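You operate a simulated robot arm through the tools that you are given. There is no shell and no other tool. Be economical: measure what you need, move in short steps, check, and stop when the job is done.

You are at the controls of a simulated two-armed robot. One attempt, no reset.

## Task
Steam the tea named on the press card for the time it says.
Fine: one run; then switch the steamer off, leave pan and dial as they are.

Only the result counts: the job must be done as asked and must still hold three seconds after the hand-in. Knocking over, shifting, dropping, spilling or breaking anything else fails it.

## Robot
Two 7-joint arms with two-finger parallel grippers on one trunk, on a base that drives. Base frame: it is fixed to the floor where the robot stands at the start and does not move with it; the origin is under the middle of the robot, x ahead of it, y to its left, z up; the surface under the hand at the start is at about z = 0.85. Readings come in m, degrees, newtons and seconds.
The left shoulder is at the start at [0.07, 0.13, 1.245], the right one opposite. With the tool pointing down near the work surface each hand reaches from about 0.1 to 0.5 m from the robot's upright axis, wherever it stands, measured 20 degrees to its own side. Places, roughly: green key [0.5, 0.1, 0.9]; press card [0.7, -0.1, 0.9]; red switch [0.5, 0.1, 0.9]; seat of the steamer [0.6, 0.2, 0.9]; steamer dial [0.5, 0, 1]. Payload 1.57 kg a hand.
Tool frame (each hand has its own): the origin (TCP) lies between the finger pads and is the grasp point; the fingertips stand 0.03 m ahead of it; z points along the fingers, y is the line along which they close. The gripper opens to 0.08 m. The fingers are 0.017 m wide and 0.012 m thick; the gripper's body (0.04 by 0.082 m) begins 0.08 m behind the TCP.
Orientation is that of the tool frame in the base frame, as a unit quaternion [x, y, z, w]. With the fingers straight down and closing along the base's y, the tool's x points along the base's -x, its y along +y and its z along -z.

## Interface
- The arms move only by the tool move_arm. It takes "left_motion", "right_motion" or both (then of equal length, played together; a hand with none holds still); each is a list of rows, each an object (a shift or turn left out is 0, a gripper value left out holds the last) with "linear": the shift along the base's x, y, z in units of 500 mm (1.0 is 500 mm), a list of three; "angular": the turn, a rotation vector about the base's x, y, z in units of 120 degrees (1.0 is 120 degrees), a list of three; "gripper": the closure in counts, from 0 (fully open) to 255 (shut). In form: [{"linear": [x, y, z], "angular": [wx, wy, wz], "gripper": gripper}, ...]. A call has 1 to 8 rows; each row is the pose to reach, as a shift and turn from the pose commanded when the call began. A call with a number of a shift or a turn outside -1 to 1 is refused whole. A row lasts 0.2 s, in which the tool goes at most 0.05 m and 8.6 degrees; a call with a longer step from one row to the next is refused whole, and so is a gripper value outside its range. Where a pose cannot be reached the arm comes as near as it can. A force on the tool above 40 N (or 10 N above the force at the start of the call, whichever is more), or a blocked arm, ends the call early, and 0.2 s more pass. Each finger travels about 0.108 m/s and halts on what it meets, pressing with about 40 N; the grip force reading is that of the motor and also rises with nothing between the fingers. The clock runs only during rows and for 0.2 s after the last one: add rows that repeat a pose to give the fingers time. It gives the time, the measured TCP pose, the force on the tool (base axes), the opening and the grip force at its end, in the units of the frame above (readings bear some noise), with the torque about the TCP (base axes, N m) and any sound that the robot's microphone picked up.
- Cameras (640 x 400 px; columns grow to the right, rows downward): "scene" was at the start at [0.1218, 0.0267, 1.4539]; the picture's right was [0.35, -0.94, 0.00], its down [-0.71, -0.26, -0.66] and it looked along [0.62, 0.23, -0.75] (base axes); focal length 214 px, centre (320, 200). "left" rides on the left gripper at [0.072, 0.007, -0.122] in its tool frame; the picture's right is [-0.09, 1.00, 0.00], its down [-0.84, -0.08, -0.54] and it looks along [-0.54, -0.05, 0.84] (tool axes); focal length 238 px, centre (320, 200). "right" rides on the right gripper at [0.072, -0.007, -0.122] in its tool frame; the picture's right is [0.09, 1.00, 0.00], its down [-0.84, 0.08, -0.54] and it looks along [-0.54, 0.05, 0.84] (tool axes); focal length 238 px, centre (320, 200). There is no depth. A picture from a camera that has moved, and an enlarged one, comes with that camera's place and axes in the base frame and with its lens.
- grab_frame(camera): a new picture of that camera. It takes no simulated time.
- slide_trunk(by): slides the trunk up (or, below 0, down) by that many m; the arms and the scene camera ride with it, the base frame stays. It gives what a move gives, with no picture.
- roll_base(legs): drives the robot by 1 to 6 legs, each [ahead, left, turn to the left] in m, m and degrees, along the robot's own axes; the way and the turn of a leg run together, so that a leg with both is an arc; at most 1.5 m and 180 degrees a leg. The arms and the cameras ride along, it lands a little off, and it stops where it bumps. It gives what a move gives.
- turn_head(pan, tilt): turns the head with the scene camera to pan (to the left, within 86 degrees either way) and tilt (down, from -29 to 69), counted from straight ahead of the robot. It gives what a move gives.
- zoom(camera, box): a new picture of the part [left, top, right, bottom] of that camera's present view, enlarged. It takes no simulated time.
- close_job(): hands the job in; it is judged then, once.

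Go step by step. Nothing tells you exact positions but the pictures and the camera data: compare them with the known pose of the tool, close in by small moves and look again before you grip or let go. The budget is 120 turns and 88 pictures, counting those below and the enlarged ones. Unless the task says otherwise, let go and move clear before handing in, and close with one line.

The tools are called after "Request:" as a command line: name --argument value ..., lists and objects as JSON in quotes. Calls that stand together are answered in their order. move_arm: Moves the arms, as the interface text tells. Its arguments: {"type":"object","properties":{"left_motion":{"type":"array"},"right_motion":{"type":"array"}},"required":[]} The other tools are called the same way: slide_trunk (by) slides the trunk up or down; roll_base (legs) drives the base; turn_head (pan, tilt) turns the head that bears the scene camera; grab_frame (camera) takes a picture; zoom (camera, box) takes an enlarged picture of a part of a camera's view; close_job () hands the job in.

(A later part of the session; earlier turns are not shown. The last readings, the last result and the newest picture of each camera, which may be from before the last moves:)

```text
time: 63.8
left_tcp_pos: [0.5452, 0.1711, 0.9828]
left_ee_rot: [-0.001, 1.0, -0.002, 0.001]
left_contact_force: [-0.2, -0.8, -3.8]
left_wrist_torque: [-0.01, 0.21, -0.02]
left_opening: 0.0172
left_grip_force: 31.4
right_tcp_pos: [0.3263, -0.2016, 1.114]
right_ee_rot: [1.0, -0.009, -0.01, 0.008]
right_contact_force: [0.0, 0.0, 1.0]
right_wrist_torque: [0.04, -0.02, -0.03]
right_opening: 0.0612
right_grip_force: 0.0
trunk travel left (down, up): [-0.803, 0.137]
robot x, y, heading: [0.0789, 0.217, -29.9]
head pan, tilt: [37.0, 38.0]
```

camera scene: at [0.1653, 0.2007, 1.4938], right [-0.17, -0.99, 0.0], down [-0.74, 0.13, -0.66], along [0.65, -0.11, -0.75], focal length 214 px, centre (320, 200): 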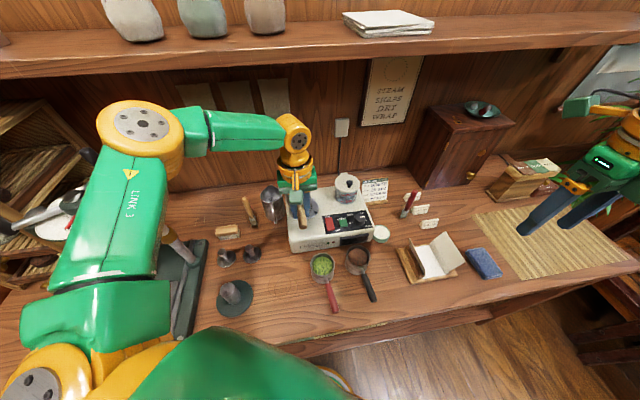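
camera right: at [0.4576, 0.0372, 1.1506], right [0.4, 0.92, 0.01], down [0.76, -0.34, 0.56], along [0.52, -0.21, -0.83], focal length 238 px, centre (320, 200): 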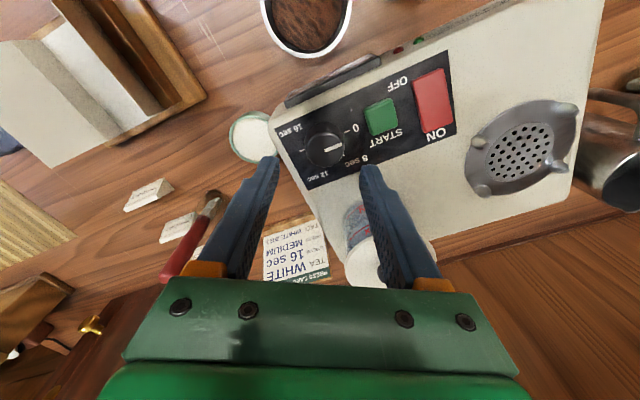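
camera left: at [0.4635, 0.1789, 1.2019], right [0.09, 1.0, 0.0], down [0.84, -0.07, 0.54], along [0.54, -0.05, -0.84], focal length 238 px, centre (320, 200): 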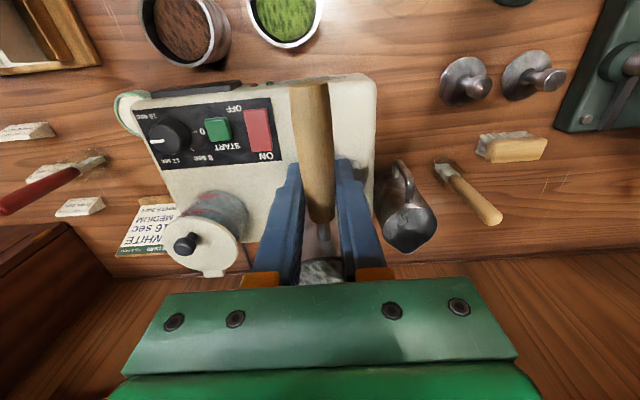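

Free at z = 0.983, so the pan is going down between the prongs. I continue lowering.

Request:
slide_trunk --by -0.006

```text
time: 64.3
left_tcp_pos: [0.5432, 0.1733, 0.9775]
left_ee_rot: [-0.002, 1.0, -0.003, 0.003]
left_contact_force: [1.9, 3.0, 5.1]
left_wrist_torque: [-0.17, -0.49, 0.2]
left_opening: 0.0172
left_grip_force: 32.4
right_tcp_pos: [0.3228, -0.2002, 1.109]
right_ee_rot: [1.0, -0.008, -0.009, 0.009]
right_contact_force: [0.4, 0.0, -0.5]
right_wrist_torque: [0.0, 0.01, -0.05]
right_opening: 0.0614
right_grip_force: 0.1
trunk travel left (down, up): [-0.797, 0.143]
robot x, y, heading: [0.0785, 0.2187, -29.8]
head pan, tilt: [37.0, 38.0]
```

Request:
zoom --camera "scene" --box '[310, 205, 390, 270]'

Request:
zoom --camera "left" --box '[240, 140, 400, 290]'

```text
6.15 times, centred on (350, 238) of scene
camera zoom: at [0.202, 0.2043, 1.3848], right [0.12, -0.99, 0.0], down [-0.61, -0.08, -0.79], along [0.78, 0.1, -0.62], focal length 1320 px, centre (135, -31)
```

zoom: 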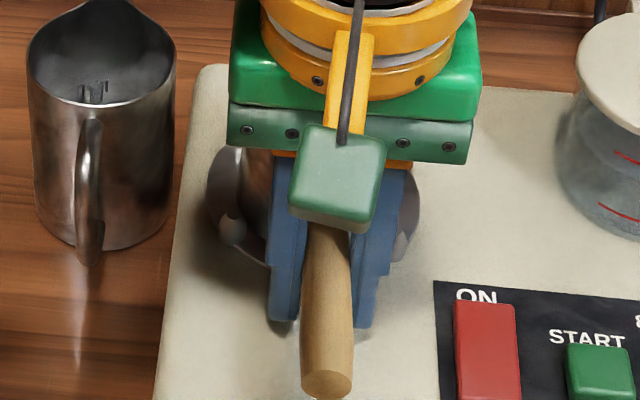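

```text
2.67 times, centred on (320, 215) of left
camera zoom: at [0.4715, 0.1782, 1.0989], right [0.09, 1.0, -0.01], down [0.83, -0.07, 0.55], along [0.54, -0.05, -0.84], focal length 636 px, centre (320, 160)
```

zoom: 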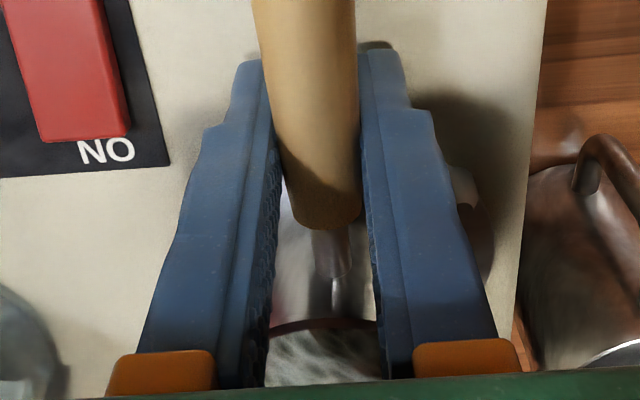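

The pan is within the prongs. I give it a tiny +y shift and lower 3 mm more to seat it.

Request:
move_arm --left_motion '[{"linear": [0, 0.003, 0]}, {"linear": [0, 0.004, 0]}]'

Request:
slide_trunk --by -0.003

```text
time: 64.9
left_tcp_pos: [0.5426, 0.1722, 0.9764]
left_ee_rot: [-0.002, 1.0, -0.001, 0.001]
left_contact_force: [0.8, -0.8, 2.5]
left_wrist_torque: [-0.23, -0.29, 0.07]
left_opening: 0.0174
left_grip_force: 32.2
right_tcp_pos: [0.3237, -0.2005, 1.1089]
right_ee_rot: [1.0, -0.009, -0.008, 0.008]
right_contact_force: [0.0, 0.0, -0.3]
right_wrist_torque: [0.03, -0.03, -0.02]
right_opening: 0.0608
right_grip_force: 0.0
trunk travel left (down, up): [-0.797, 0.143]
robot x, y, heading: [0.0784, 0.2182, -29.8]
head pan, tilt: [37.0, 38.0]
```

```text
time: 65.4
left_tcp_pos: [0.5429, 0.174, 0.9759]
left_ee_rot: [-0.001, 1.0, -0.003, 0.004]
left_contact_force: [3.5, 2.9, 12.2]
left_wrist_torque: [-0.07, -0.73, 0.21]
left_opening: 0.0167
left_grip_force: 31.4
right_tcp_pos: [0.3227, -0.2008, 1.1062]
right_ee_rot: [1.0, -0.009, -0.008, 0.009]
right_contact_force: [0.9, -0.6, -0.5]
right_wrist_torque: [-0.02, -0.03, 0.02]
right_opening: 0.0611
right_grip_force: 0.0
trunk travel left (down, up): [-0.794, 0.146]
robot x, y, heading: [0.0756, 0.2192, -30.2]
head pan, tilt: [37.0, 38.0]
```

Seated firmly. I relieve the pressure and open the fingers gradually.

Request:
slide_trunk --by 0.002

Request:
move_arm --left_motion '[{"gripper": 190}, {"gripper": 170}, {"gripper": 140}, {"gripper": 120}]'

Request:
zoom --camera "scene" --box '[310, 205, 390, 270]'

```text
time: 66.0
left_tcp_pos: [0.5432, 0.1742, 0.9763]
left_ee_rot: [0.0, 1.0, -0.002, 0.0]
left_contact_force: [-0.4, 3.1, 0.1]
left_wrist_torque: [0.03, 0.07, 0.09]
left_opening: 0.0173
left_grip_force: 32.3
right_tcp_pos: [0.3242, -0.199, 1.1084]
right_ee_rot: [1.0, -0.008, -0.009, 0.007]
right_contact_force: [0.5, -0.6, 0.2]
right_wrist_torque: [0.0, 0.02, 0.04]
right_opening: 0.0608
right_grip_force: 0.0
trunk travel left (down, up): [-0.796, 0.144]
robot x, y, heading: [0.0723, 0.2151, -30.0]
head pan, tilt: [37.0, 38.0]
```

```text
time: 67.0
left_tcp_pos: [0.5445, 0.1724, 0.976]
left_ee_rot: [-0.001, 1.0, -0.002, 0.001]
left_contact_force: [-0.6, 0.5, -0.4]
left_wrist_torque: [-0.01, -0.01, 0.01]
left_opening: 0.042
left_grip_force: 0.1
right_tcp_pos: [0.3243, -0.2016, 1.1076]
right_ee_rot: [1.0, -0.008, -0.009, 0.007]
right_contact_force: [-0.2, 0.5, -0.7]
right_wrist_torque: [0.03, -0.01, 0.03]
right_opening: 0.0615
right_grip_force: 0.0
trunk travel left (down, up): [-0.796, 0.144]
robot x, y, heading: [0.0749, 0.2198, -29.8]
head pan, tilt: [37.0, 38.0]
```

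```text
6.15 times, centred on (350, 238) of scene
camera zoom: at [0.2027, 0.2026, 1.3836], right [0.12, -0.99, 0.0], down [-0.61, -0.08, -0.79], along [0.78, 0.1, -0.62], focal length 1320 px, centre (135, -31)
```

zoom: 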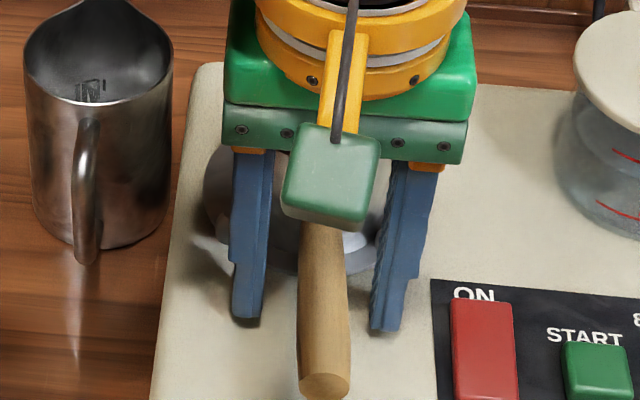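

Released cleanly. I raise the hand straight up with the trunk.

Request:
slide_trunk --by 0.1

Request:
zoom --camera "scene" --box '[260, 200, 420, 330]'

Request:
grab_frame --camera "left"

```text
time: 68.3
left_tcp_pos: [0.5433, 0.1735, 1.0769]
left_ee_rot: [-0.001, 1.0, -0.003, 0.001]
left_contact_force: [0.5, 0.8, -0.9]
left_wrist_torque: [0.04, -0.01, 0.01]
left_opening: 0.0424
left_grip_force: 0.0
right_tcp_pos: [0.3243, -0.2019, 1.2078]
right_ee_rot: [1.0, -0.01, -0.009, 0.007]
right_contact_force: [-0.4, -0.3, 0.2]
right_wrist_torque: [0.0, 0.03, 0.04]
right_opening: 0.0614
right_grip_force: 0.1
trunk travel left (down, up): [-0.896, 0.044]
robot x, y, heading: [0.0754, 0.2158, -29.7]
head pan, tilt: [37.0, 38.0]
```

```text
3.08 times, centred on (340, 265) of scene
camera zoom: at [0.2027, 0.2027, 1.4836], right [0.12, -0.99, 0.0], down [-0.61, -0.08, -0.79], along [0.78, 0.1, -0.62], focal length 660 px, centre (258, 0)
```

zoom: 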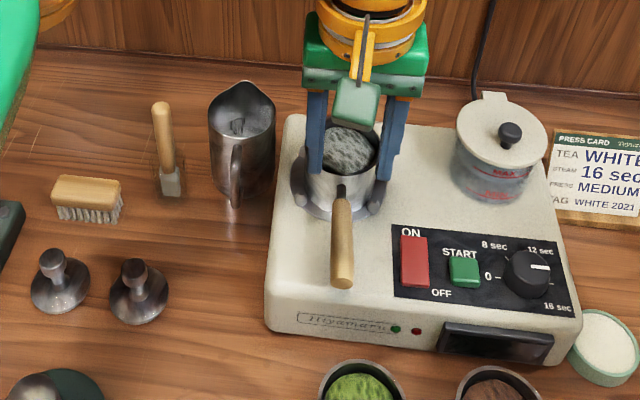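

```text
28 pictures are left
camera left: at [0.4722, 0.1785, 1.1974], right [0.09, 1.0, 0.0], down [0.84, -0.07, 0.55], along [0.54, -0.05, -0.84], focal length 238 px, centre (320, 200)
```

left: 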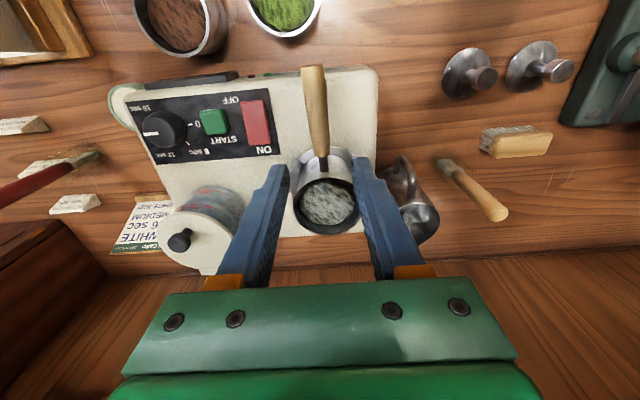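

The pan sits squarely on the seat. Next comes ON: the red switch lies at x 0.513–0.550, y ≈ 0.108, with the ON end far. I close the left fingers and slide the base to the right to bring the hand over the ON end.

Request:
move_arm --left_motion '[{"gripper": 255}, {"gripper": 255}]'

Request:
roll_base --legs '[[0.033, -0.057, 0]]'

Request:
grab_frame --camera "left"

```text
time: 68.9
left_tcp_pos: [0.5438, 0.1727, 1.0764]
left_ee_rot: [0.0, 1.0, -0.001, 0.003]
left_contact_force: [-0.4, 0.1, -1.2]
left_wrist_torque: [-0.01, 0.03, -0.02]
left_opening: 0.0001
left_grip_force: 21.2
right_tcp_pos: [0.3233, -0.2006, 1.2075]
right_ee_rot: [1.0, -0.009, -0.009, 0.008]
right_contact_force: [0.2, 0.5, -0.1]
right_wrist_torque: [-0.02, 0.03, 0.01]
right_opening: 0.0611
right_grip_force: 0.2
trunk travel left (down, up): [-0.896, 0.044]
robot x, y, heading: [0.0766, 0.2191, -30.1]
head pan, tilt: [37.0, 38.0]
```

```text
time: 69.9
left_tcp_pos: [0.5439, 0.1155, 1.0766]
left_ee_rot: [-0.001, 1.0, -0.007, 0.002]
left_contact_force: [-0.3, 0.7, 0.1]
left_wrist_torque: [-0.04, 0.05, 0.03]
left_opening: 0.0001
left_grip_force: 21.4
right_tcp_pos: [0.3232, -0.258, 1.2106]
right_ee_rot: [1.0, -0.008, -0.009, 0.012]
right_contact_force: [-0.2, 1.5, -0.6]
right_wrist_torque: [-0.08, -0.02, 0.01]
right_opening: 0.0611
right_grip_force: 0.0
trunk travel left (down, up): [-0.896, 0.044]
robot x, y, heading: [0.0723, 0.1526, -29.9]
head pan, tilt: [37.0, 38.0]
```

```text
27 pictures are left
camera left: at [0.472, 0.1219, 1.1977], right [0.09, 1.0, -0.01], down [0.84, -0.07, 0.55], along [0.54, -0.06, -0.84], focal length 238 px, centre (320, 200)
```

left: 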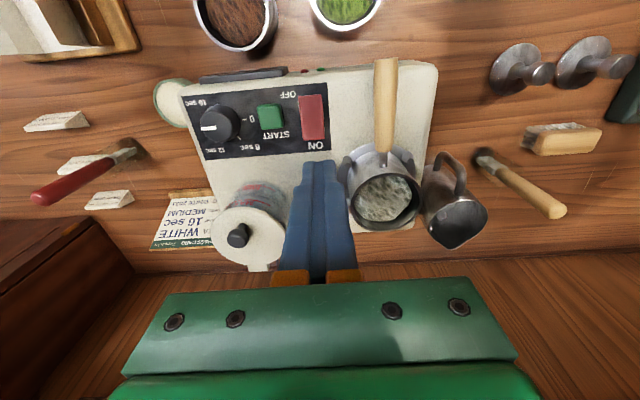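

Request:
move_arm --left_motion '[{"linear": [-0.002, -0.012, 0]}, {"linear": [-0.002, -0.012, 0]}]'

Request:
slide_trunk --by -0.07

Request:
zoom --camera "left" --box '[220, 60, 420, 220]'

Request:
zoom --camera "scene" --box '[280, 180, 440, 310]'

```text
time: 70.5
left_tcp_pos: [0.5411, 0.1064, 1.0769]
left_ee_rot: [-0.002, 1.0, -0.004, 0.001]
left_contact_force: [0.4, -0.6, 1.0]
left_wrist_torque: [-0.01, 0.01, -0.05]
left_opening: 0.0
left_grip_force: 21.3
right_tcp_pos: [0.3249, -0.2644, 1.2082]
right_ee_rot: [1.0, -0.007, -0.009, 0.009]
right_contact_force: [0.9, 0.6, 0.1]
right_wrist_torque: [-0.03, 0.01, 0.0]
right_opening: 0.0612
right_grip_force: 0.2
trunk travel left (down, up): [-0.896, 0.044]
robot x, y, heading: [0.0757, 0.1537, -29.8]
head pan, tilt: [37.0, 38.0]
```

```text
time: 71.6
left_tcp_pos: [0.5405, 0.1033, 1.0066]
left_ee_rot: [-0.002, 1.0, -0.003, 0.001]
left_contact_force: [0.0, 0.1, 0.3]
left_wrist_torque: [0.02, 0.01, 0.02]
left_opening: 0.0
left_grip_force: 21.8
right_tcp_pos: [0.3247, -0.2682, 1.1371]
right_ee_rot: [1.0, -0.008, -0.008, 0.008]
right_contact_force: [-0.2, -0.3, 0.4]
right_wrist_torque: [-0.01, 0.0, 0.02]
right_opening: 0.0612
right_grip_force: 0.1
trunk travel left (down, up): [-0.826, 0.114]
robot x, y, heading: [0.073, 0.1478, -29.5]
head pan, tilt: [37.0, 38.0]
```

```text
2.50 times, centred on (320, 140) of left
camera zoom: at [0.4689, 0.1091, 1.1278], right [0.09, 1.0, 0.0], down [0.83, -0.07, 0.55], along [0.54, -0.05, -0.84], focal length 596 px, centre (320, 350)
```

zoom: 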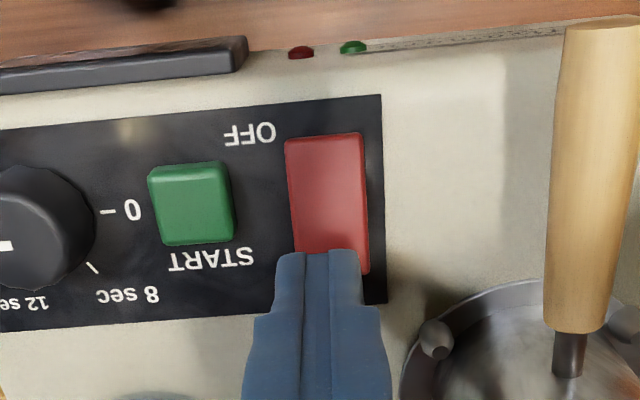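

```text
3.08 times, centred on (360, 245) of scene
camera zoom: at [0.2023, 0.1367, 1.4136], right [0.12, -0.99, 0.0], down [-0.61, -0.08, -0.79], along [0.78, 0.1, -0.62], focal length 660 px, centre (197, 62)
```

zoom: 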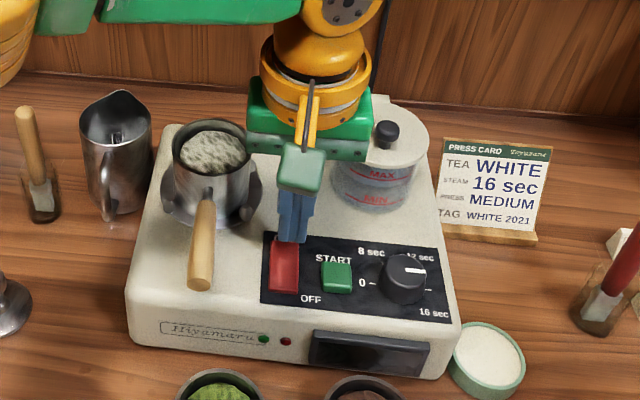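

The fingertip is over the ON end. I press down with the arm, letting the force limit guard it.

Request:
move_arm --left_motion '[{"linear": [0, 0.006, -0.012]}, {"linear": [0, 0.006, -0.024]}, {"linear": [0, 0.006, -0.036]}]'

```text
time: 72.4
left_tcp_pos: [0.5402, 0.1084, 0.9887]
left_ee_rot: [-0.003, 1.0, -0.004, 0.003]
left_contact_force: [0.5, 0.3, -1.1]
left_wrist_torque: [0.01, 0.01, -0.01]
left_opening: 0.0
left_grip_force: 21.0
right_tcp_pos: [0.3245, -0.2665, 1.1372]
right_ee_rot: [1.0, -0.008, -0.01, 0.008]
right_contact_force: [0.5, -0.3, 0.0]
right_wrist_torque: [-0.03, -0.01, 0.02]
right_opening: 0.0613
right_grip_force: 0.1
trunk travel left (down, up): [-0.826, 0.114]
robot x, y, heading: [0.0752, 0.1517, -29.8]
head pan, tilt: [37.0, 38.0]
```

Arm motion downward works. I continue pressing in small steps.

Request:
move_arm --left_motion '[{"linear": [0, 0, -0.008]}, {"linear": [0, 0, -0.016]}, {"linear": [0, 0, -0.024]}]'

Request:
zoom --camera "left" --box '[220, 60, 420, 220]'

```text
time: 73.2
left_tcp_pos: [0.5371, 0.1101, 0.9795]
left_ee_rot: [-0.001, 1.0, -0.004, 0.004]
left_contact_force: [6.6, -0.9, 14.5]
left_wrist_torque: [0.06, -0.18, -0.04]
left_opening: 0.0002
left_grip_force: 21.3
left hand out of reach, approached as far as the arm can: row 2, 3
right_tcp_pos: [0.3234, -0.2663, 1.1377]
right_ee_rot: [1.0, -0.008, -0.009, 0.008]
right_contact_force: [0.5, -0.2, 0.1]
right_wrist_torque: [0.02, -0.03, 0.01]
right_opening: 0.0611
right_grip_force: 0.0
trunk travel left (down, up): [-0.826, 0.114]
robot x, y, heading: [0.0775, 0.1514, -29.7]
head pan, tilt: [37.0, 38.0]
```

```text
2.50 times, centred on (320, 140) of left
camera zoom: at [0.4658, 0.1156, 1.1004], right [0.09, 1.0, -0.01], down [0.83, -0.07, 0.55], along [0.55, -0.06, -0.83], focal length 596 px, centre (320, 350)
```

zoom: 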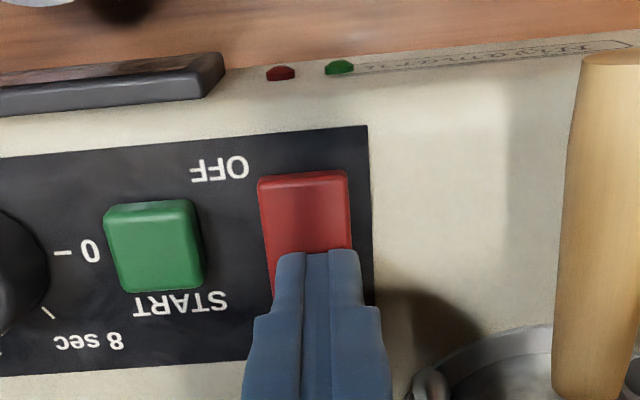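

14.5 N of contact so far. I press a little deeper with the trunk.

Request:
slide_trunk --by -0.004

Request:
zoom --camera "scene" --box '[300, 200, 400, 290]'

```text
time: 73.6
left_tcp_pos: [0.5378, 0.1085, 0.9802]
left_ee_rot: [-0.003, 1.0, -0.006, 0.009]
left_contact_force: [-3.6, 2.9, 6.5]
left_wrist_torque: [0.14, 0.15, 0.02]
left_opening: 0.0
left_grip_force: 21.6
right_tcp_pos: [0.3222, -0.2672, 1.1354]
right_ee_rot: [1.0, -0.008, -0.007, 0.009]
right_contact_force: [0.3, -0.4, 0.5]
right_wrist_torque: [0.02, -0.02, 0.0]
right_opening: 0.0611
right_grip_force: 0.0
trunk travel left (down, up): [-0.824, 0.116]
robot x, y, heading: [0.0743, 0.1524, -29.9]
head pan, tilt: [37.0, 38.0]
stopped: the force on the tool passed its limit at 46 N (the readings are from after the stop); the commanded pose is now the measured one
```

```text
4.44 times, centred on (350, 245) of scene
camera zoom: at [0.1993, 0.138, 1.4114], right [0.13, -0.99, 0.0], down [-0.61, -0.08, -0.79], along [0.78, 0.1, -0.61], focal length 953 px, centre (187, 0)
```

zoom: 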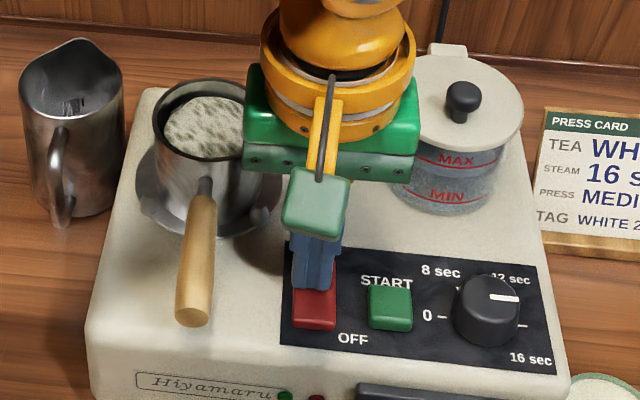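

The force peaked at the limit, so the rocker should be down. I lift off and look.

Request:
slide_trunk --by 0.04

Request:
zoom --camera "left" --box '[180, 40, 400, 200]'

Request:
zoom --camera "scene" --box '[290, 210, 410, 310]'

```text
time: 74.4
left_tcp_pos: [0.5408, 0.109, 1.0186]
left_ee_rot: [-0.002, 1.0, -0.006, 0.007]
left_contact_force: [0.2, 1.0, 0.4]
left_wrist_torque: [-0.04, 0.01, 0.02]
left_opening: 0.0
left_grip_force: 21.3
right_tcp_pos: [0.3244, -0.2667, 1.1757]
right_ee_rot: [1.0, -0.008, -0.008, 0.008]
right_contact_force: [-0.7, 0.1, -0.3]
right_wrist_torque: [0.0, 0.0, 0.01]
right_opening: 0.0613
right_grip_force: 0.0
trunk travel left (down, up): [-0.864, 0.076]
robot x, y, heading: [0.0745, 0.1533, -29.7]
head pan, tilt: [37.0, 38.0]
```

```text
2.50 times, centred on (290, 120) of left
camera zoom: at [0.4671, 0.1153, 1.1388], right [0.09, 1.0, -0.01], down [0.83, -0.07, 0.56], along [0.55, -0.06, -0.83], focal length 596 px, centre (395, 400)
```

zoom: 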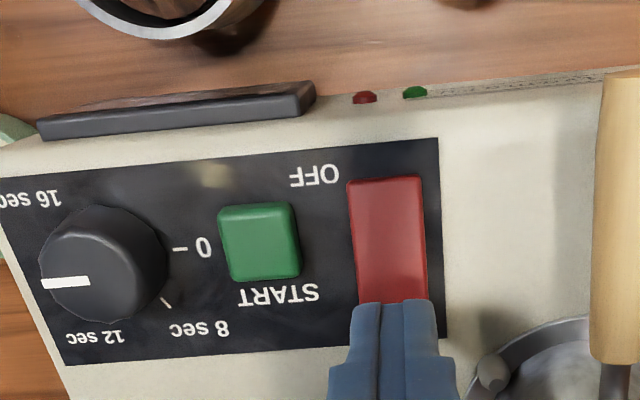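

```text
4.00 times, centred on (350, 260) of scene
camera zoom: at [0.2026, 0.137, 1.4514], right [0.13, -0.99, 0.0], down [-0.61, -0.08, -0.79], along [0.78, 0.1, -0.62], focal length 858 px, centre (200, -40)
```

zoom: 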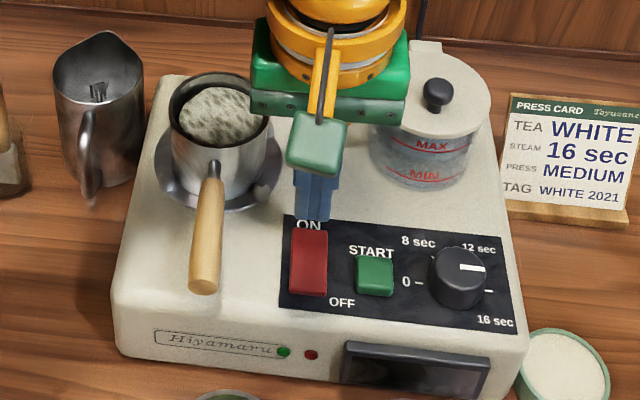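

Request:
zoom --camera "scene" --box '[320, 280, 420, 325]'

```text
6.40 times, centred on (370, 302) of scene
camera zoom: at [0.2026, 0.137, 1.4514], right [0.13, -0.99, 0.0], down [-0.61, -0.08, -0.79], along [0.78, 0.1, -0.62], focal length 1373 px, centre (0, -456)
```

zoom: 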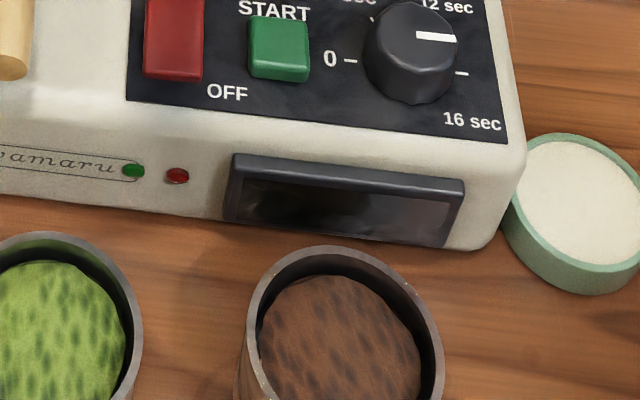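

The rocker face looks darker and its OFF end raised, which fits ON. Next is START at about (0.526, 0.066): I slide the base to bring the finger over it.

Request:
roll_base --legs '[[0.009, -0.044, 0]]'

Request:
zoom --camera "left" --box '[220, 60, 420, 220]'

```text
time: 75.3
left_tcp_pos: [0.5286, 0.0732, 1.0191]
left_ee_rot: [-0.003, 1.0, -0.01, 0.006]
left_contact_force: [0.4, 1.4, -2.0]
left_wrist_torque: [-0.07, 0.03, -0.03]
left_opening: 0.0001
left_grip_force: 21.1
right_tcp_pos: [0.3129, -0.3026, 1.1768]
right_ee_rot: [1.0, -0.006, -0.011, 0.012]
right_contact_force: [0.1, 0.3, -0.9]
right_wrist_torque: [-0.04, 0.03, 0.0]
right_opening: 0.0612
right_grip_force: 0.0
trunk travel left (down, up): [-0.864, 0.076]
robot x, y, heading: [0.061, 0.1092, -30.0]
head pan, tilt: [37.0, 38.0]
```

```text
2.50 times, centred on (320, 140) of left
camera zoom: at [0.4555, 0.08, 1.138], right [0.09, 1.0, -0.02], down [0.83, -0.06, 0.55], along [0.55, -0.06, -0.83], focal length 596 px, centre (320, 350)
```

zoom: 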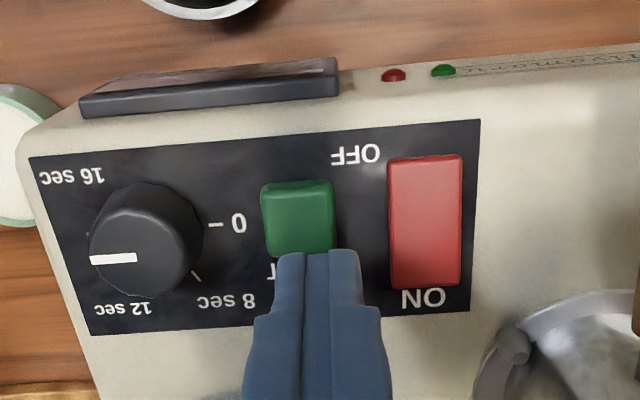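

The switch state is not fully clear, so pressing START will show whether the machine responds. I centre on the key and press.

Request:
move_arm --left_motion '[{"linear": [-0.01, -0.01, 0]}, {"linear": [-0.014, -0.016, -0.02]}, {"linear": [-0.014, -0.016, -0.04]}, {"linear": [-0.014, -0.016, -0.05]}]'

Request:
zoom --camera "left" --box '[220, 60, 420, 220]'

```text
time: 76.3
left_tcp_pos: [0.5148, 0.0669, 0.9991]
left_ee_rot: [-0.003, 1.0, -0.005, 0.008]
left_contact_force: [-0.2, -0.4, 0.3]
left_wrist_torque: [0.02, 0.0, -0.02]
left_opening: 0.0001
left_grip_force: 20.5
left hand out of reach, approached as far as the arm can: row 2, 3, 4
right_tcp_pos: [0.312, -0.3117, 1.1753]
right_ee_rot: [1.0, -0.007, -0.008, 0.007]
right_contact_force: [0.2, -0.1, -0.1]
right_wrist_torque: [0.0, 0.01, 0.02]
right_opening: 0.0613
right_grip_force: 0.1
trunk travel left (down, up): [-0.864, 0.076]
robot x, y, heading: [0.0598, 0.1099, -29.9]
head pan, tilt: [37.0, 38.0]
```

```text
2.50 times, centred on (320, 140) of left
camera zoom: at [0.4419, 0.0733, 1.1191], right [0.09, 1.0, -0.01], down [0.83, -0.07, 0.56], along [0.55, -0.06, -0.83], focal length 596 px, centre (320, 350)
```

zoom: 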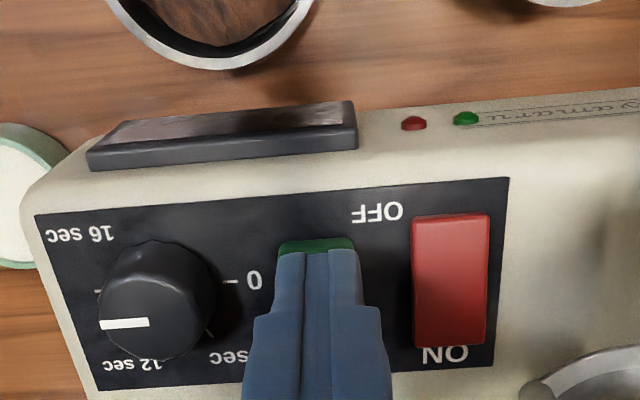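

Request:
move_arm --left_motion '[{"linear": [0.014, 0, 0]}, {"linear": [0.014, 0, 0]}]'

Request:
slide_trunk --by -0.01

Request:
zoom --camera "left" --box '[220, 60, 420, 220]'

```text
time: 76.9
left_tcp_pos: [0.5202, 0.0697, 0.9991]
left_ee_rot: [-0.002, 1.0, -0.006, 0.008]
left_contact_force: [-0.5, 0.1, -0.6]
left_wrist_torque: [0.04, -0.02, 0.0]
left_opening: 0.0002
left_grip_force: 21.2
right_tcp_pos: [0.3102, -0.3095, 1.1758]
right_ee_rot: [1.0, -0.007, -0.009, 0.007]
right_contact_force: [-0.5, 0.3, 0.0]
right_wrist_torque: [-0.02, 0.0, 0.02]
right_opening: 0.061
right_grip_force: 0.0
trunk travel left (down, up): [-0.864, 0.076]
robot x, y, heading: [0.0588, 0.1073, -30.0]
head pan, tilt: [37.0, 38.0]
```

```text
time: 77.5
left_tcp_pos: [0.5215, 0.0706, 0.9892]
left_ee_rot: [-0.002, 1.0, -0.007, 0.008]
left_contact_force: [0.3, 0.1, -0.6]
left_wrist_torque: [0.0, 0.01, 0.0]
left_opening: 0.0
left_grip_force: 21.1
right_tcp_pos: [0.3117, -0.3103, 1.1648]
right_ee_rot: [1.0, -0.007, -0.009, 0.008]
right_contact_force: [-0.3, 0.1, 0.2]
right_wrist_torque: [0.04, 0.03, -0.04]
right_opening: 0.0612
right_grip_force: 0.0
trunk travel left (down, up): [-0.854, 0.086]
robot x, y, heading: [0.0596, 0.1112, -29.1]
head pan, tilt: [37.0, 38.0]
```

```text
2.50 times, centred on (320, 140) of left
camera zoom: at [0.4478, 0.0767, 1.1095], right [0.09, 1.0, -0.01], down [0.83, -0.07, 0.56], along [0.55, -0.06, -0.83], focal length 596 px, centre (320, 350)
```

zoom: 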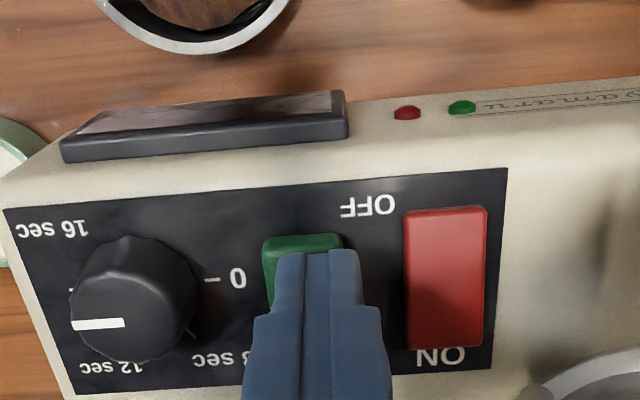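

Request:
slide_trunk --by -0.009

```text
time: 78.1
left_tcp_pos: [0.5205, 0.0714, 0.9811]
left_ee_rot: [-0.003, 1.0, -0.006, 0.008]
left_contact_force: [1.0, 0.2, 1.7]
left_wrist_torque: [0.0, -0.04, -0.03]
left_opening: 0.0
left_grip_force: 21.4
right_tcp_pos: [0.3105, -0.3098, 1.1562]
right_ee_rot: [1.0, -0.007, -0.008, 0.008]
right_contact_force: [-0.7, 0.4, -0.1]
right_wrist_torque: [0.03, -0.01, 0.02]
right_opening: 0.0615
right_grip_force: 0.0
trunk travel left (down, up): [-0.845, 0.095]
robot x, y, heading: [0.0597, 0.1103, -29.9]
head pan, tilt: [37.0, 38.0]
```

Request:
slide_trunk --by -0.004

Request:
zoom --camera "left" --box '[220, 60, 420, 220]'

```text
time: 78.6
left_tcp_pos: [0.5198, 0.0711, 0.977]
left_ee_rot: [-0.002, 1.0, -0.007, 0.009]
left_contact_force: [2.5, 0.7, 8.9]
left_wrist_torque: [0.05, 0.01, 0.01]
left_opening: 0.0
left_grip_force: 20.6
right_tcp_pos: [0.3105, -0.3092, 1.1536]
right_ee_rot: [1.0, -0.007, -0.008, 0.008]
right_contact_force: [-0.3, -0.4, -1.0]
right_wrist_torque: [0.0, -0.02, 0.0]
right_opening: 0.0612
right_grip_force: 0.2
trunk travel left (down, up): [-0.841, 0.099]
robot x, y, heading: [0.0607, 0.1079, -29.8]
head pan, tilt: [37.0, 38.0]
heard: click
```

```text
2.50 times, centred on (320, 140) of left
camera zoom: at [0.4469, 0.0773, 1.0974], right [0.09, 1.0, -0.01], down [0.83, -0.06, 0.56], along [0.55, -0.06, -0.83], focal length 596 px, centre (320, 350)
```

zoom: 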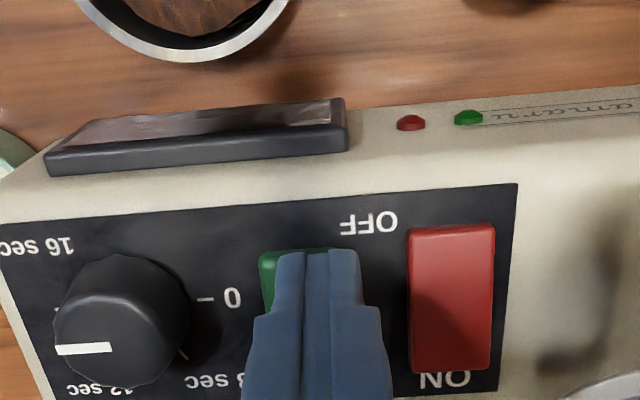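

A click was heard from the key. I lift off and check the lamps and display for a running state.

Request:
slide_trunk --by 0.03

Request:
zoom --camera "scene" --box '[270, 180, 430, 310]'

```text
time: 79.4
left_tcp_pos: [0.5205, 0.0712, 1.0079]
left_ee_rot: [-0.003, 1.0, -0.007, 0.008]
left_contact_force: [0.5, 0.0, -0.4]
left_wrist_torque: [0.02, 0.02, 0.0]
left_opening: 0.0
left_grip_force: 21.6
right_tcp_pos: [0.3119, -0.3098, 1.1821]
right_ee_rot: [1.0, -0.006, -0.008, 0.008]
right_contact_force: [-0.5, -0.3, -0.4]
right_wrist_torque: [0.0, 0.03, 0.03]
right_opening: 0.0612
right_grip_force: 0.1
trunk travel left (down, up): [-0.871, 0.069]
robot x, y, heading: [0.0612, 0.1108, -29.7]
head pan, tilt: [37.0, 38.0]
```

```text
3.08 times, centred on (350, 245) of scene
camera zoom: at [0.1881, 0.0944, 1.4584], right [0.13, -0.99, 0.0], down [-0.61, -0.08, -0.79], along [0.78, 0.1, -0.62], focal length 660 px, centre (228, 62)
```

zoom: 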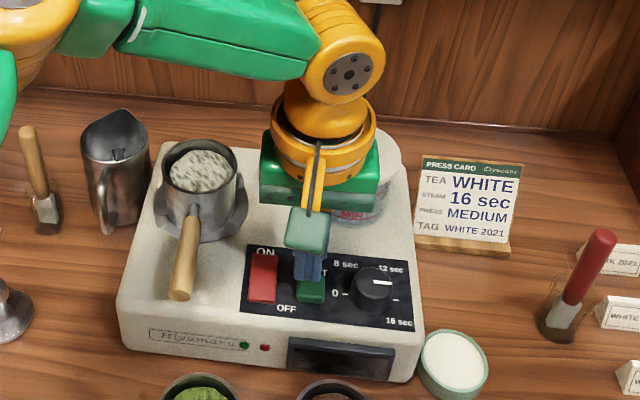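

No lamp, steam or hum, so the switch is evidently still off; I pressed it too near its pivot. I go back to the switch, this time nearer its far end (x ≈ 0.546).

Request:
slide_trunk --by 0.02

Request:
roll_base --legs '[[0.0, 0.043, 0]]'

Request:
move_arm --left_motion '[{"linear": [0.01, 0, 0]}, {"linear": [0.01, 0, 0]}]'

Request:
zoom --camera "left" --box '[220, 60, 420, 220]'

```text
time: 80.0
left_tcp_pos: [0.5204, 0.0711, 1.0274]
left_ee_rot: [-0.002, 1.0, -0.007, 0.008]
left_contact_force: [-0.1, 0.4, 0.2]
left_wrist_torque: [0.0, -0.03, 0.01]
left_opening: 0.0001
left_grip_force: 21.3
right_tcp_pos: [0.3113, -0.3096, 1.2021]
right_ee_rot: [1.0, -0.007, -0.009, 0.008]
right_contact_force: [0.4, 0.6, 0.4]
right_wrist_torque: [-0.02, -0.01, 0.01]
right_opening: 0.0611
right_grip_force: 0.0
trunk travel left (down, up): [-0.891, 0.049]
robot x, y, heading: [0.0589, 0.1048, -29.9]
head pan, tilt: [37.0, 38.0]
```

```text
time: 81.0
left_tcp_pos: [0.5341, 0.0919, 1.0272]
left_ee_rot: [0.003, 1.0, -0.006, 0.008]
left_contact_force: [0.2, 0.4, -0.5]
left_wrist_torque: [0.0, 0.03, -0.03]
left_opening: 0.0
left_grip_force: 20.8
right_tcp_pos: [0.3202, -0.2849, 1.2024]
right_ee_rot: [1.0, -0.013, -0.008, 0.006]
right_contact_force: [-0.5, 1.0, 0.9]
right_wrist_torque: [0.0, -0.03, 0.02]
right_opening: 0.0612
right_grip_force: 0.0
trunk travel left (down, up): [-0.891, 0.049]
robot x, y, heading: [0.0762, 0.1381, -30.5]
head pan, tilt: [37.0, 38.0]
stopped in leg 1: the robot was blocked; the commanded pose is now the measured one
```

```text
time: 81.6
left_tcp_pos: [0.5375, 0.0951, 1.028]
left_ee_rot: [0.003, 1.0, -0.006, 0.008]
left_contact_force: [-0.2, 0.9, 0.0]
left_wrist_torque: [0.02, 0.01, -0.02]
left_opening: 0.0002
left_grip_force: 21.8
right_tcp_pos: [0.3217, -0.2833, 1.2008]
right_ee_rot: [1.0, -0.012, -0.007, 0.007]
right_contact_force: [-0.3, 0.2, 0.1]
right_wrist_torque: [0.02, 0.01, 0.02]
right_opening: 0.0613
right_grip_force: 0.2
trunk travel left (down, up): [-0.891, 0.049]
robot x, y, heading: [0.0754, 0.1375, -30.3]
head pan, tilt: [37.0, 38.0]
```

```text
2.50 times, centred on (320, 140) of left
camera zoom: at [0.465, 0.1026, 1.1476], right [0.1, 1.0, -0.01], down [0.83, -0.07, 0.56], along [0.55, -0.06, -0.83], focal length 596 px, centre (320, 350)
```

zoom: 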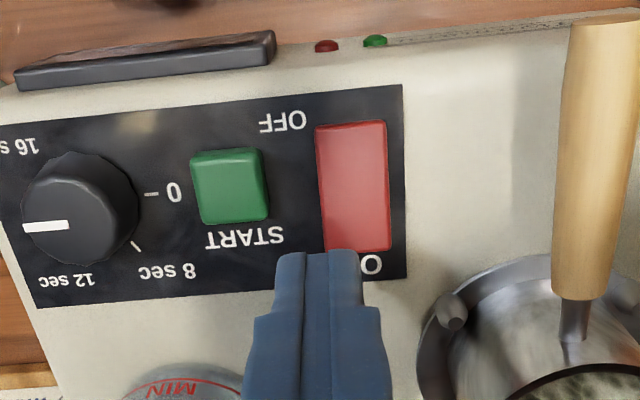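

Request:
move_arm --left_motion '[{"linear": [0, 0.013, 0]}, {"linear": [0.008, 0.026, 0]}, {"linear": [0.016, 0.026, 0]}, {"linear": [0.016, 0.026, 0]}]'

Request:
slide_trunk --by -0.035

Request:
zoom --camera "left" --box '[220, 60, 420, 220]'

```text
time: 82.6
left_tcp_pos: [0.548, 0.1079, 1.0262]
left_ee_rot: [0.003, 1.0, -0.008, 0.007]
left_contact_force: [0.0, -0.3, 0.1]
left_wrist_torque: [0.02, 0.02, -0.01]
left_opening: 0.0
left_grip_force: 21.6
right_tcp_pos: [0.3206, -0.2833, 1.2012]
right_ee_rot: [1.0, -0.012, -0.008, 0.007]
right_contact_force: [-0.3, 0.1, -0.6]
right_wrist_torque: [0.01, -0.02, 0.02]
right_opening: 0.0612
right_grip_force: 0.0
trunk travel left (down, up): [-0.891, 0.049]
robot x, y, heading: [0.0753, 0.1416, -30.5]
head pan, tilt: [37.0, 38.0]
```

```text
time: 83.4
left_tcp_pos: [0.547, 0.1085, 0.9923]
left_ee_rot: [0.003, 1.0, -0.007, 0.008]
left_contact_force: [-0.6, -0.3, 0.7]
left_wrist_torque: [-0.02, 0.04, -0.01]
left_opening: 0.0001
left_grip_force: 21.6
right_tcp_pos: [0.3212, -0.2835, 1.1669]
right_ee_rot: [1.0, -0.012, -0.009, 0.008]
right_contact_force: [0.2, 0.5, 0.2]
right_wrist_torque: [-0.02, -0.03, 0.01]
right_opening: 0.0613
right_grip_force: 0.1
trunk travel left (down, up): [-0.856, 0.084]
robot x, y, heading: [0.0744, 0.1397, -30.2]
head pan, tilt: [37.0, 38.0]
```

```text
2.50 times, centred on (320, 140) of left
camera zoom: at [0.4746, 0.115, 1.1118], right [0.1, 1.0, -0.01], down [0.83, -0.07, 0.56], along [0.55, -0.06, -0.83], focal length 596 px, centre (320, 350)
```

zoom: 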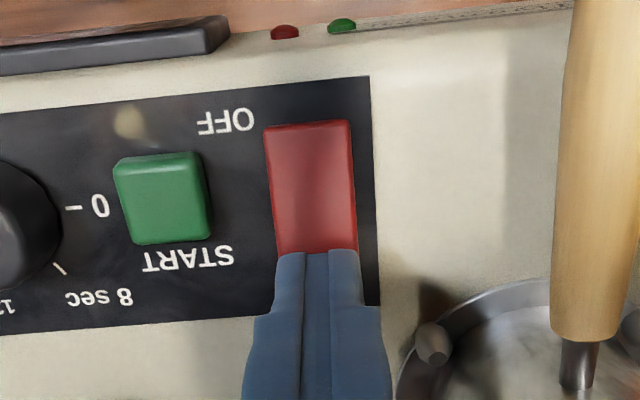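

Request:
slide_trunk --by -0.01

Request:
slide_trunk --by -0.004

```text
time: 84.0
left_tcp_pos: [0.5466, 0.1065, 0.9828]
left_ee_rot: [0.003, 1.0, -0.007, 0.007]
left_contact_force: [0.2, -0.5, 0.8]
left_wrist_torque: [0.02, -0.01, -0.03]
left_opening: 0.0
left_grip_force: 21.5
right_tcp_pos: [0.3212, -0.2833, 1.1568]
right_ee_rot: [1.0, -0.012, -0.009, 0.008]
right_contact_force: [-0.5, 0.2, 1.1]
right_wrist_torque: [0.01, -0.01, -0.04]
right_opening: 0.0613
right_grip_force: 0.1
trunk travel left (down, up): [-0.846, 0.094]
robot x, y, heading: [0.0712, 0.1369, -30.5]
head pan, tilt: [37.0, 38.0]
```

```text
time: 84.5
left_tcp_pos: [0.549, 0.1074, 0.9797]
left_ee_rot: [0.002, 1.0, -0.008, 0.009]
left_contact_force: [7.8, 2.5, 17.5]
left_wrist_torque: [0.07, -0.11, -0.11]
left_opening: 0.0
left_grip_force: 21.5
right_tcp_pos: [0.32, -0.2823, 1.1546]
right_ee_rot: [1.0, -0.012, -0.008, 0.008]
right_contact_force: [-1.0, 0.3, 0.0]
right_wrist_torque: [0.03, 0.0, -0.03]
right_opening: 0.0611
right_grip_force: 0.1
trunk travel left (down, up): [-0.842, 0.098]
robot x, y, heading: [0.0755, 0.1378, -30.4]
head pan, tilt: [37.0, 38.0]
```

Request:
zoom --camera "scene" --box '[310, 225, 390, 300]'

```text
5.33 times, centred on (350, 262) of scene
camera zoom: at [0.2016, 0.1228, 1.4297], right [0.12, -0.99, 0.0], down [-0.61, -0.07, -0.79], along [0.78, 0.09, -0.62], focal length 1144 px, centre (160, -133)
```

zoom: 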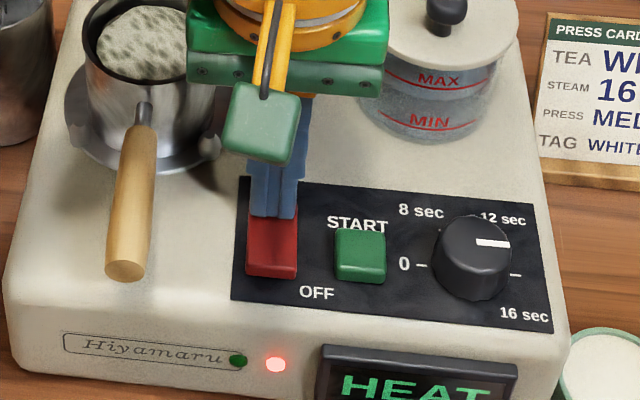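

Success: the display now reads HEAT and the red lamp is lit. I lift off and move over START, waiting until it is ready (green lamp).

Request:
slide_trunk --by 0.045

Request:
roll_base --legs '[[0.005, -0.044, 0]]'

Request:
zoom --camera "left" --box '[220, 60, 420, 220]'

```text
time: 85.4
left_tcp_pos: [0.5472, 0.1071, 1.0231]
left_ee_rot: [0.002, 1.0, -0.007, 0.008]
left_contact_force: [-0.1, -0.2, -0.1]
left_wrist_torque: [-0.04, 0.03, -0.05]
left_opening: 0.0
left_grip_force: 21.1
right_tcp_pos: [0.3206, -0.2832, 1.1981]
right_ee_rot: [1.0, -0.013, -0.009, 0.008]
right_contact_force: [-0.7, 0.3, -0.1]
right_wrist_torque: [-0.02, -0.03, 0.03]
right_opening: 0.0611
right_grip_force: 0.0
trunk travel left (down, up): [-0.887, 0.053]
robot x, y, heading: [0.0749, 0.1361, -30.5]
head pan, tilt: [37.0, 38.0]
```

```text
time: 86.3
left_tcp_pos: [0.5329, 0.0735, 1.0209]
left_ee_rot: [0.002, 1.0, -0.009, 0.007]
left_contact_force: [1.1, 0.4, 0.1]
left_wrist_torque: [-0.07, 0.03, -0.01]
left_opening: 0.0001
left_grip_force: 21.0
right_tcp_pos: [0.3064, -0.316, 1.2008]
right_ee_rot: [1.0, -0.012, -0.01, 0.011]
right_contact_force: [0.7, 1.4, 0.9]
right_wrist_torque: [-0.09, 0.03, 0.03]
right_opening: 0.0612
right_grip_force: 0.0
trunk travel left (down, up): [-0.887, 0.053]
robot x, y, heading: [0.0529, 0.0998, -30.3]
head pan, tilt: [37.0, 38.0]
```

```text
2.50 times, centred on (320, 140) of left
camera zoom: at [0.46, 0.0815, 1.1417], right [0.1, 0.99, -0.02], down [0.83, -0.07, 0.55], along [0.55, -0.07, -0.83], focal length 596 px, centre (320, 350)
```

zoom: 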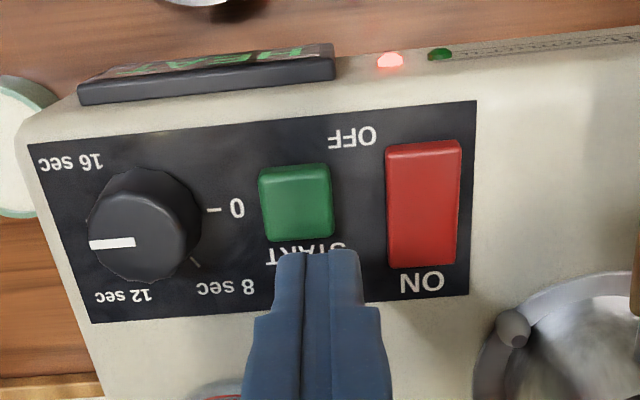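

Heating continues. I align over START (worked at x ≈ 0.521, y ≈ 0.070) and wait.

Request:
move_arm --left_motion '[{"linear": [-0.012, -0.002, 0]}, {"linear": [-0.022, -0.004, 0]}, {"linear": [-0.022, -0.004, 0]}, {"linear": [-0.022, -0.004, 0]}, {"linear": [-0.022, -0.004, 0]}, {"linear": [-0.022, -0.004, 0]}, {"linear": [-0.022, -0.004, 0]}, {"linear": [-0.022, -0.004, 0]}]'

Request:
slide_trunk --by -0.03

Request:
zoom --camera "left" --box '[220, 60, 420, 220]'

```text
time: 88.1
left_tcp_pos: [0.5192, 0.0653, 1.0221]
left_ee_rot: [0.003, 1.0, -0.007, 0.007]
left_contact_force: [0.6, -0.1, -0.5]
left_wrist_torque: [-0.01, 0.0, -0.04]
left_opening: 0.0
left_grip_force: 21.2
right_tcp_pos: [0.302, -0.3245, 1.1981]
right_ee_rot: [1.0, -0.012, -0.009, 0.008]
right_contact_force: [0.3, 0.2, 0.4]
right_wrist_torque: [0.0, 0.0, 0.0]
right_opening: 0.0613
right_grip_force: 0.0
trunk travel left (down, up): [-0.887, 0.053]
robot x, y, heading: [0.0552, 0.0978, -30.1]
head pan, tilt: [37.0, 38.0]
```

```text
time: 88.8
left_tcp_pos: [0.5188, 0.065, 0.9925]
left_ee_rot: [0.003, 1.0, -0.007, 0.008]
left_contact_force: [-0.4, -0.2, 0.1]
left_wrist_torque: [-0.03, 0.01, 0.03]
left_opening: 0.0
left_grip_force: 20.7
right_tcp_pos: [0.3026, -0.3236, 1.1682]
right_ee_rot: [1.0, -0.012, -0.008, 0.007]
right_contact_force: [0.6, 0.6, -1.0]
right_wrist_torque: [0.04, 0.04, -0.01]
right_opening: 0.0613
right_grip_force: 0.0
trunk travel left (down, up): [-0.857, 0.083]
robot x, y, heading: [0.0552, 0.0985, -30.4]
head pan, tilt: [37.0, 38.0]
```

```text
2.50 times, centred on (320, 140) of left
camera zoom: at [0.4463, 0.0721, 1.1124], right [0.1, 1.0, -0.01], down [0.83, -0.07, 0.56], along [0.55, -0.06, -0.83], focal length 596 px, centre (320, 350)
```

zoom: 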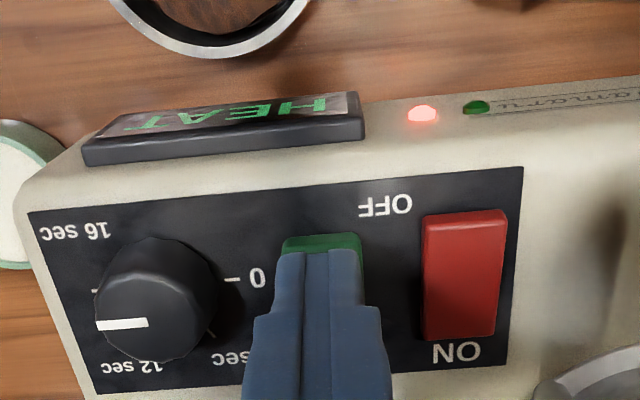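

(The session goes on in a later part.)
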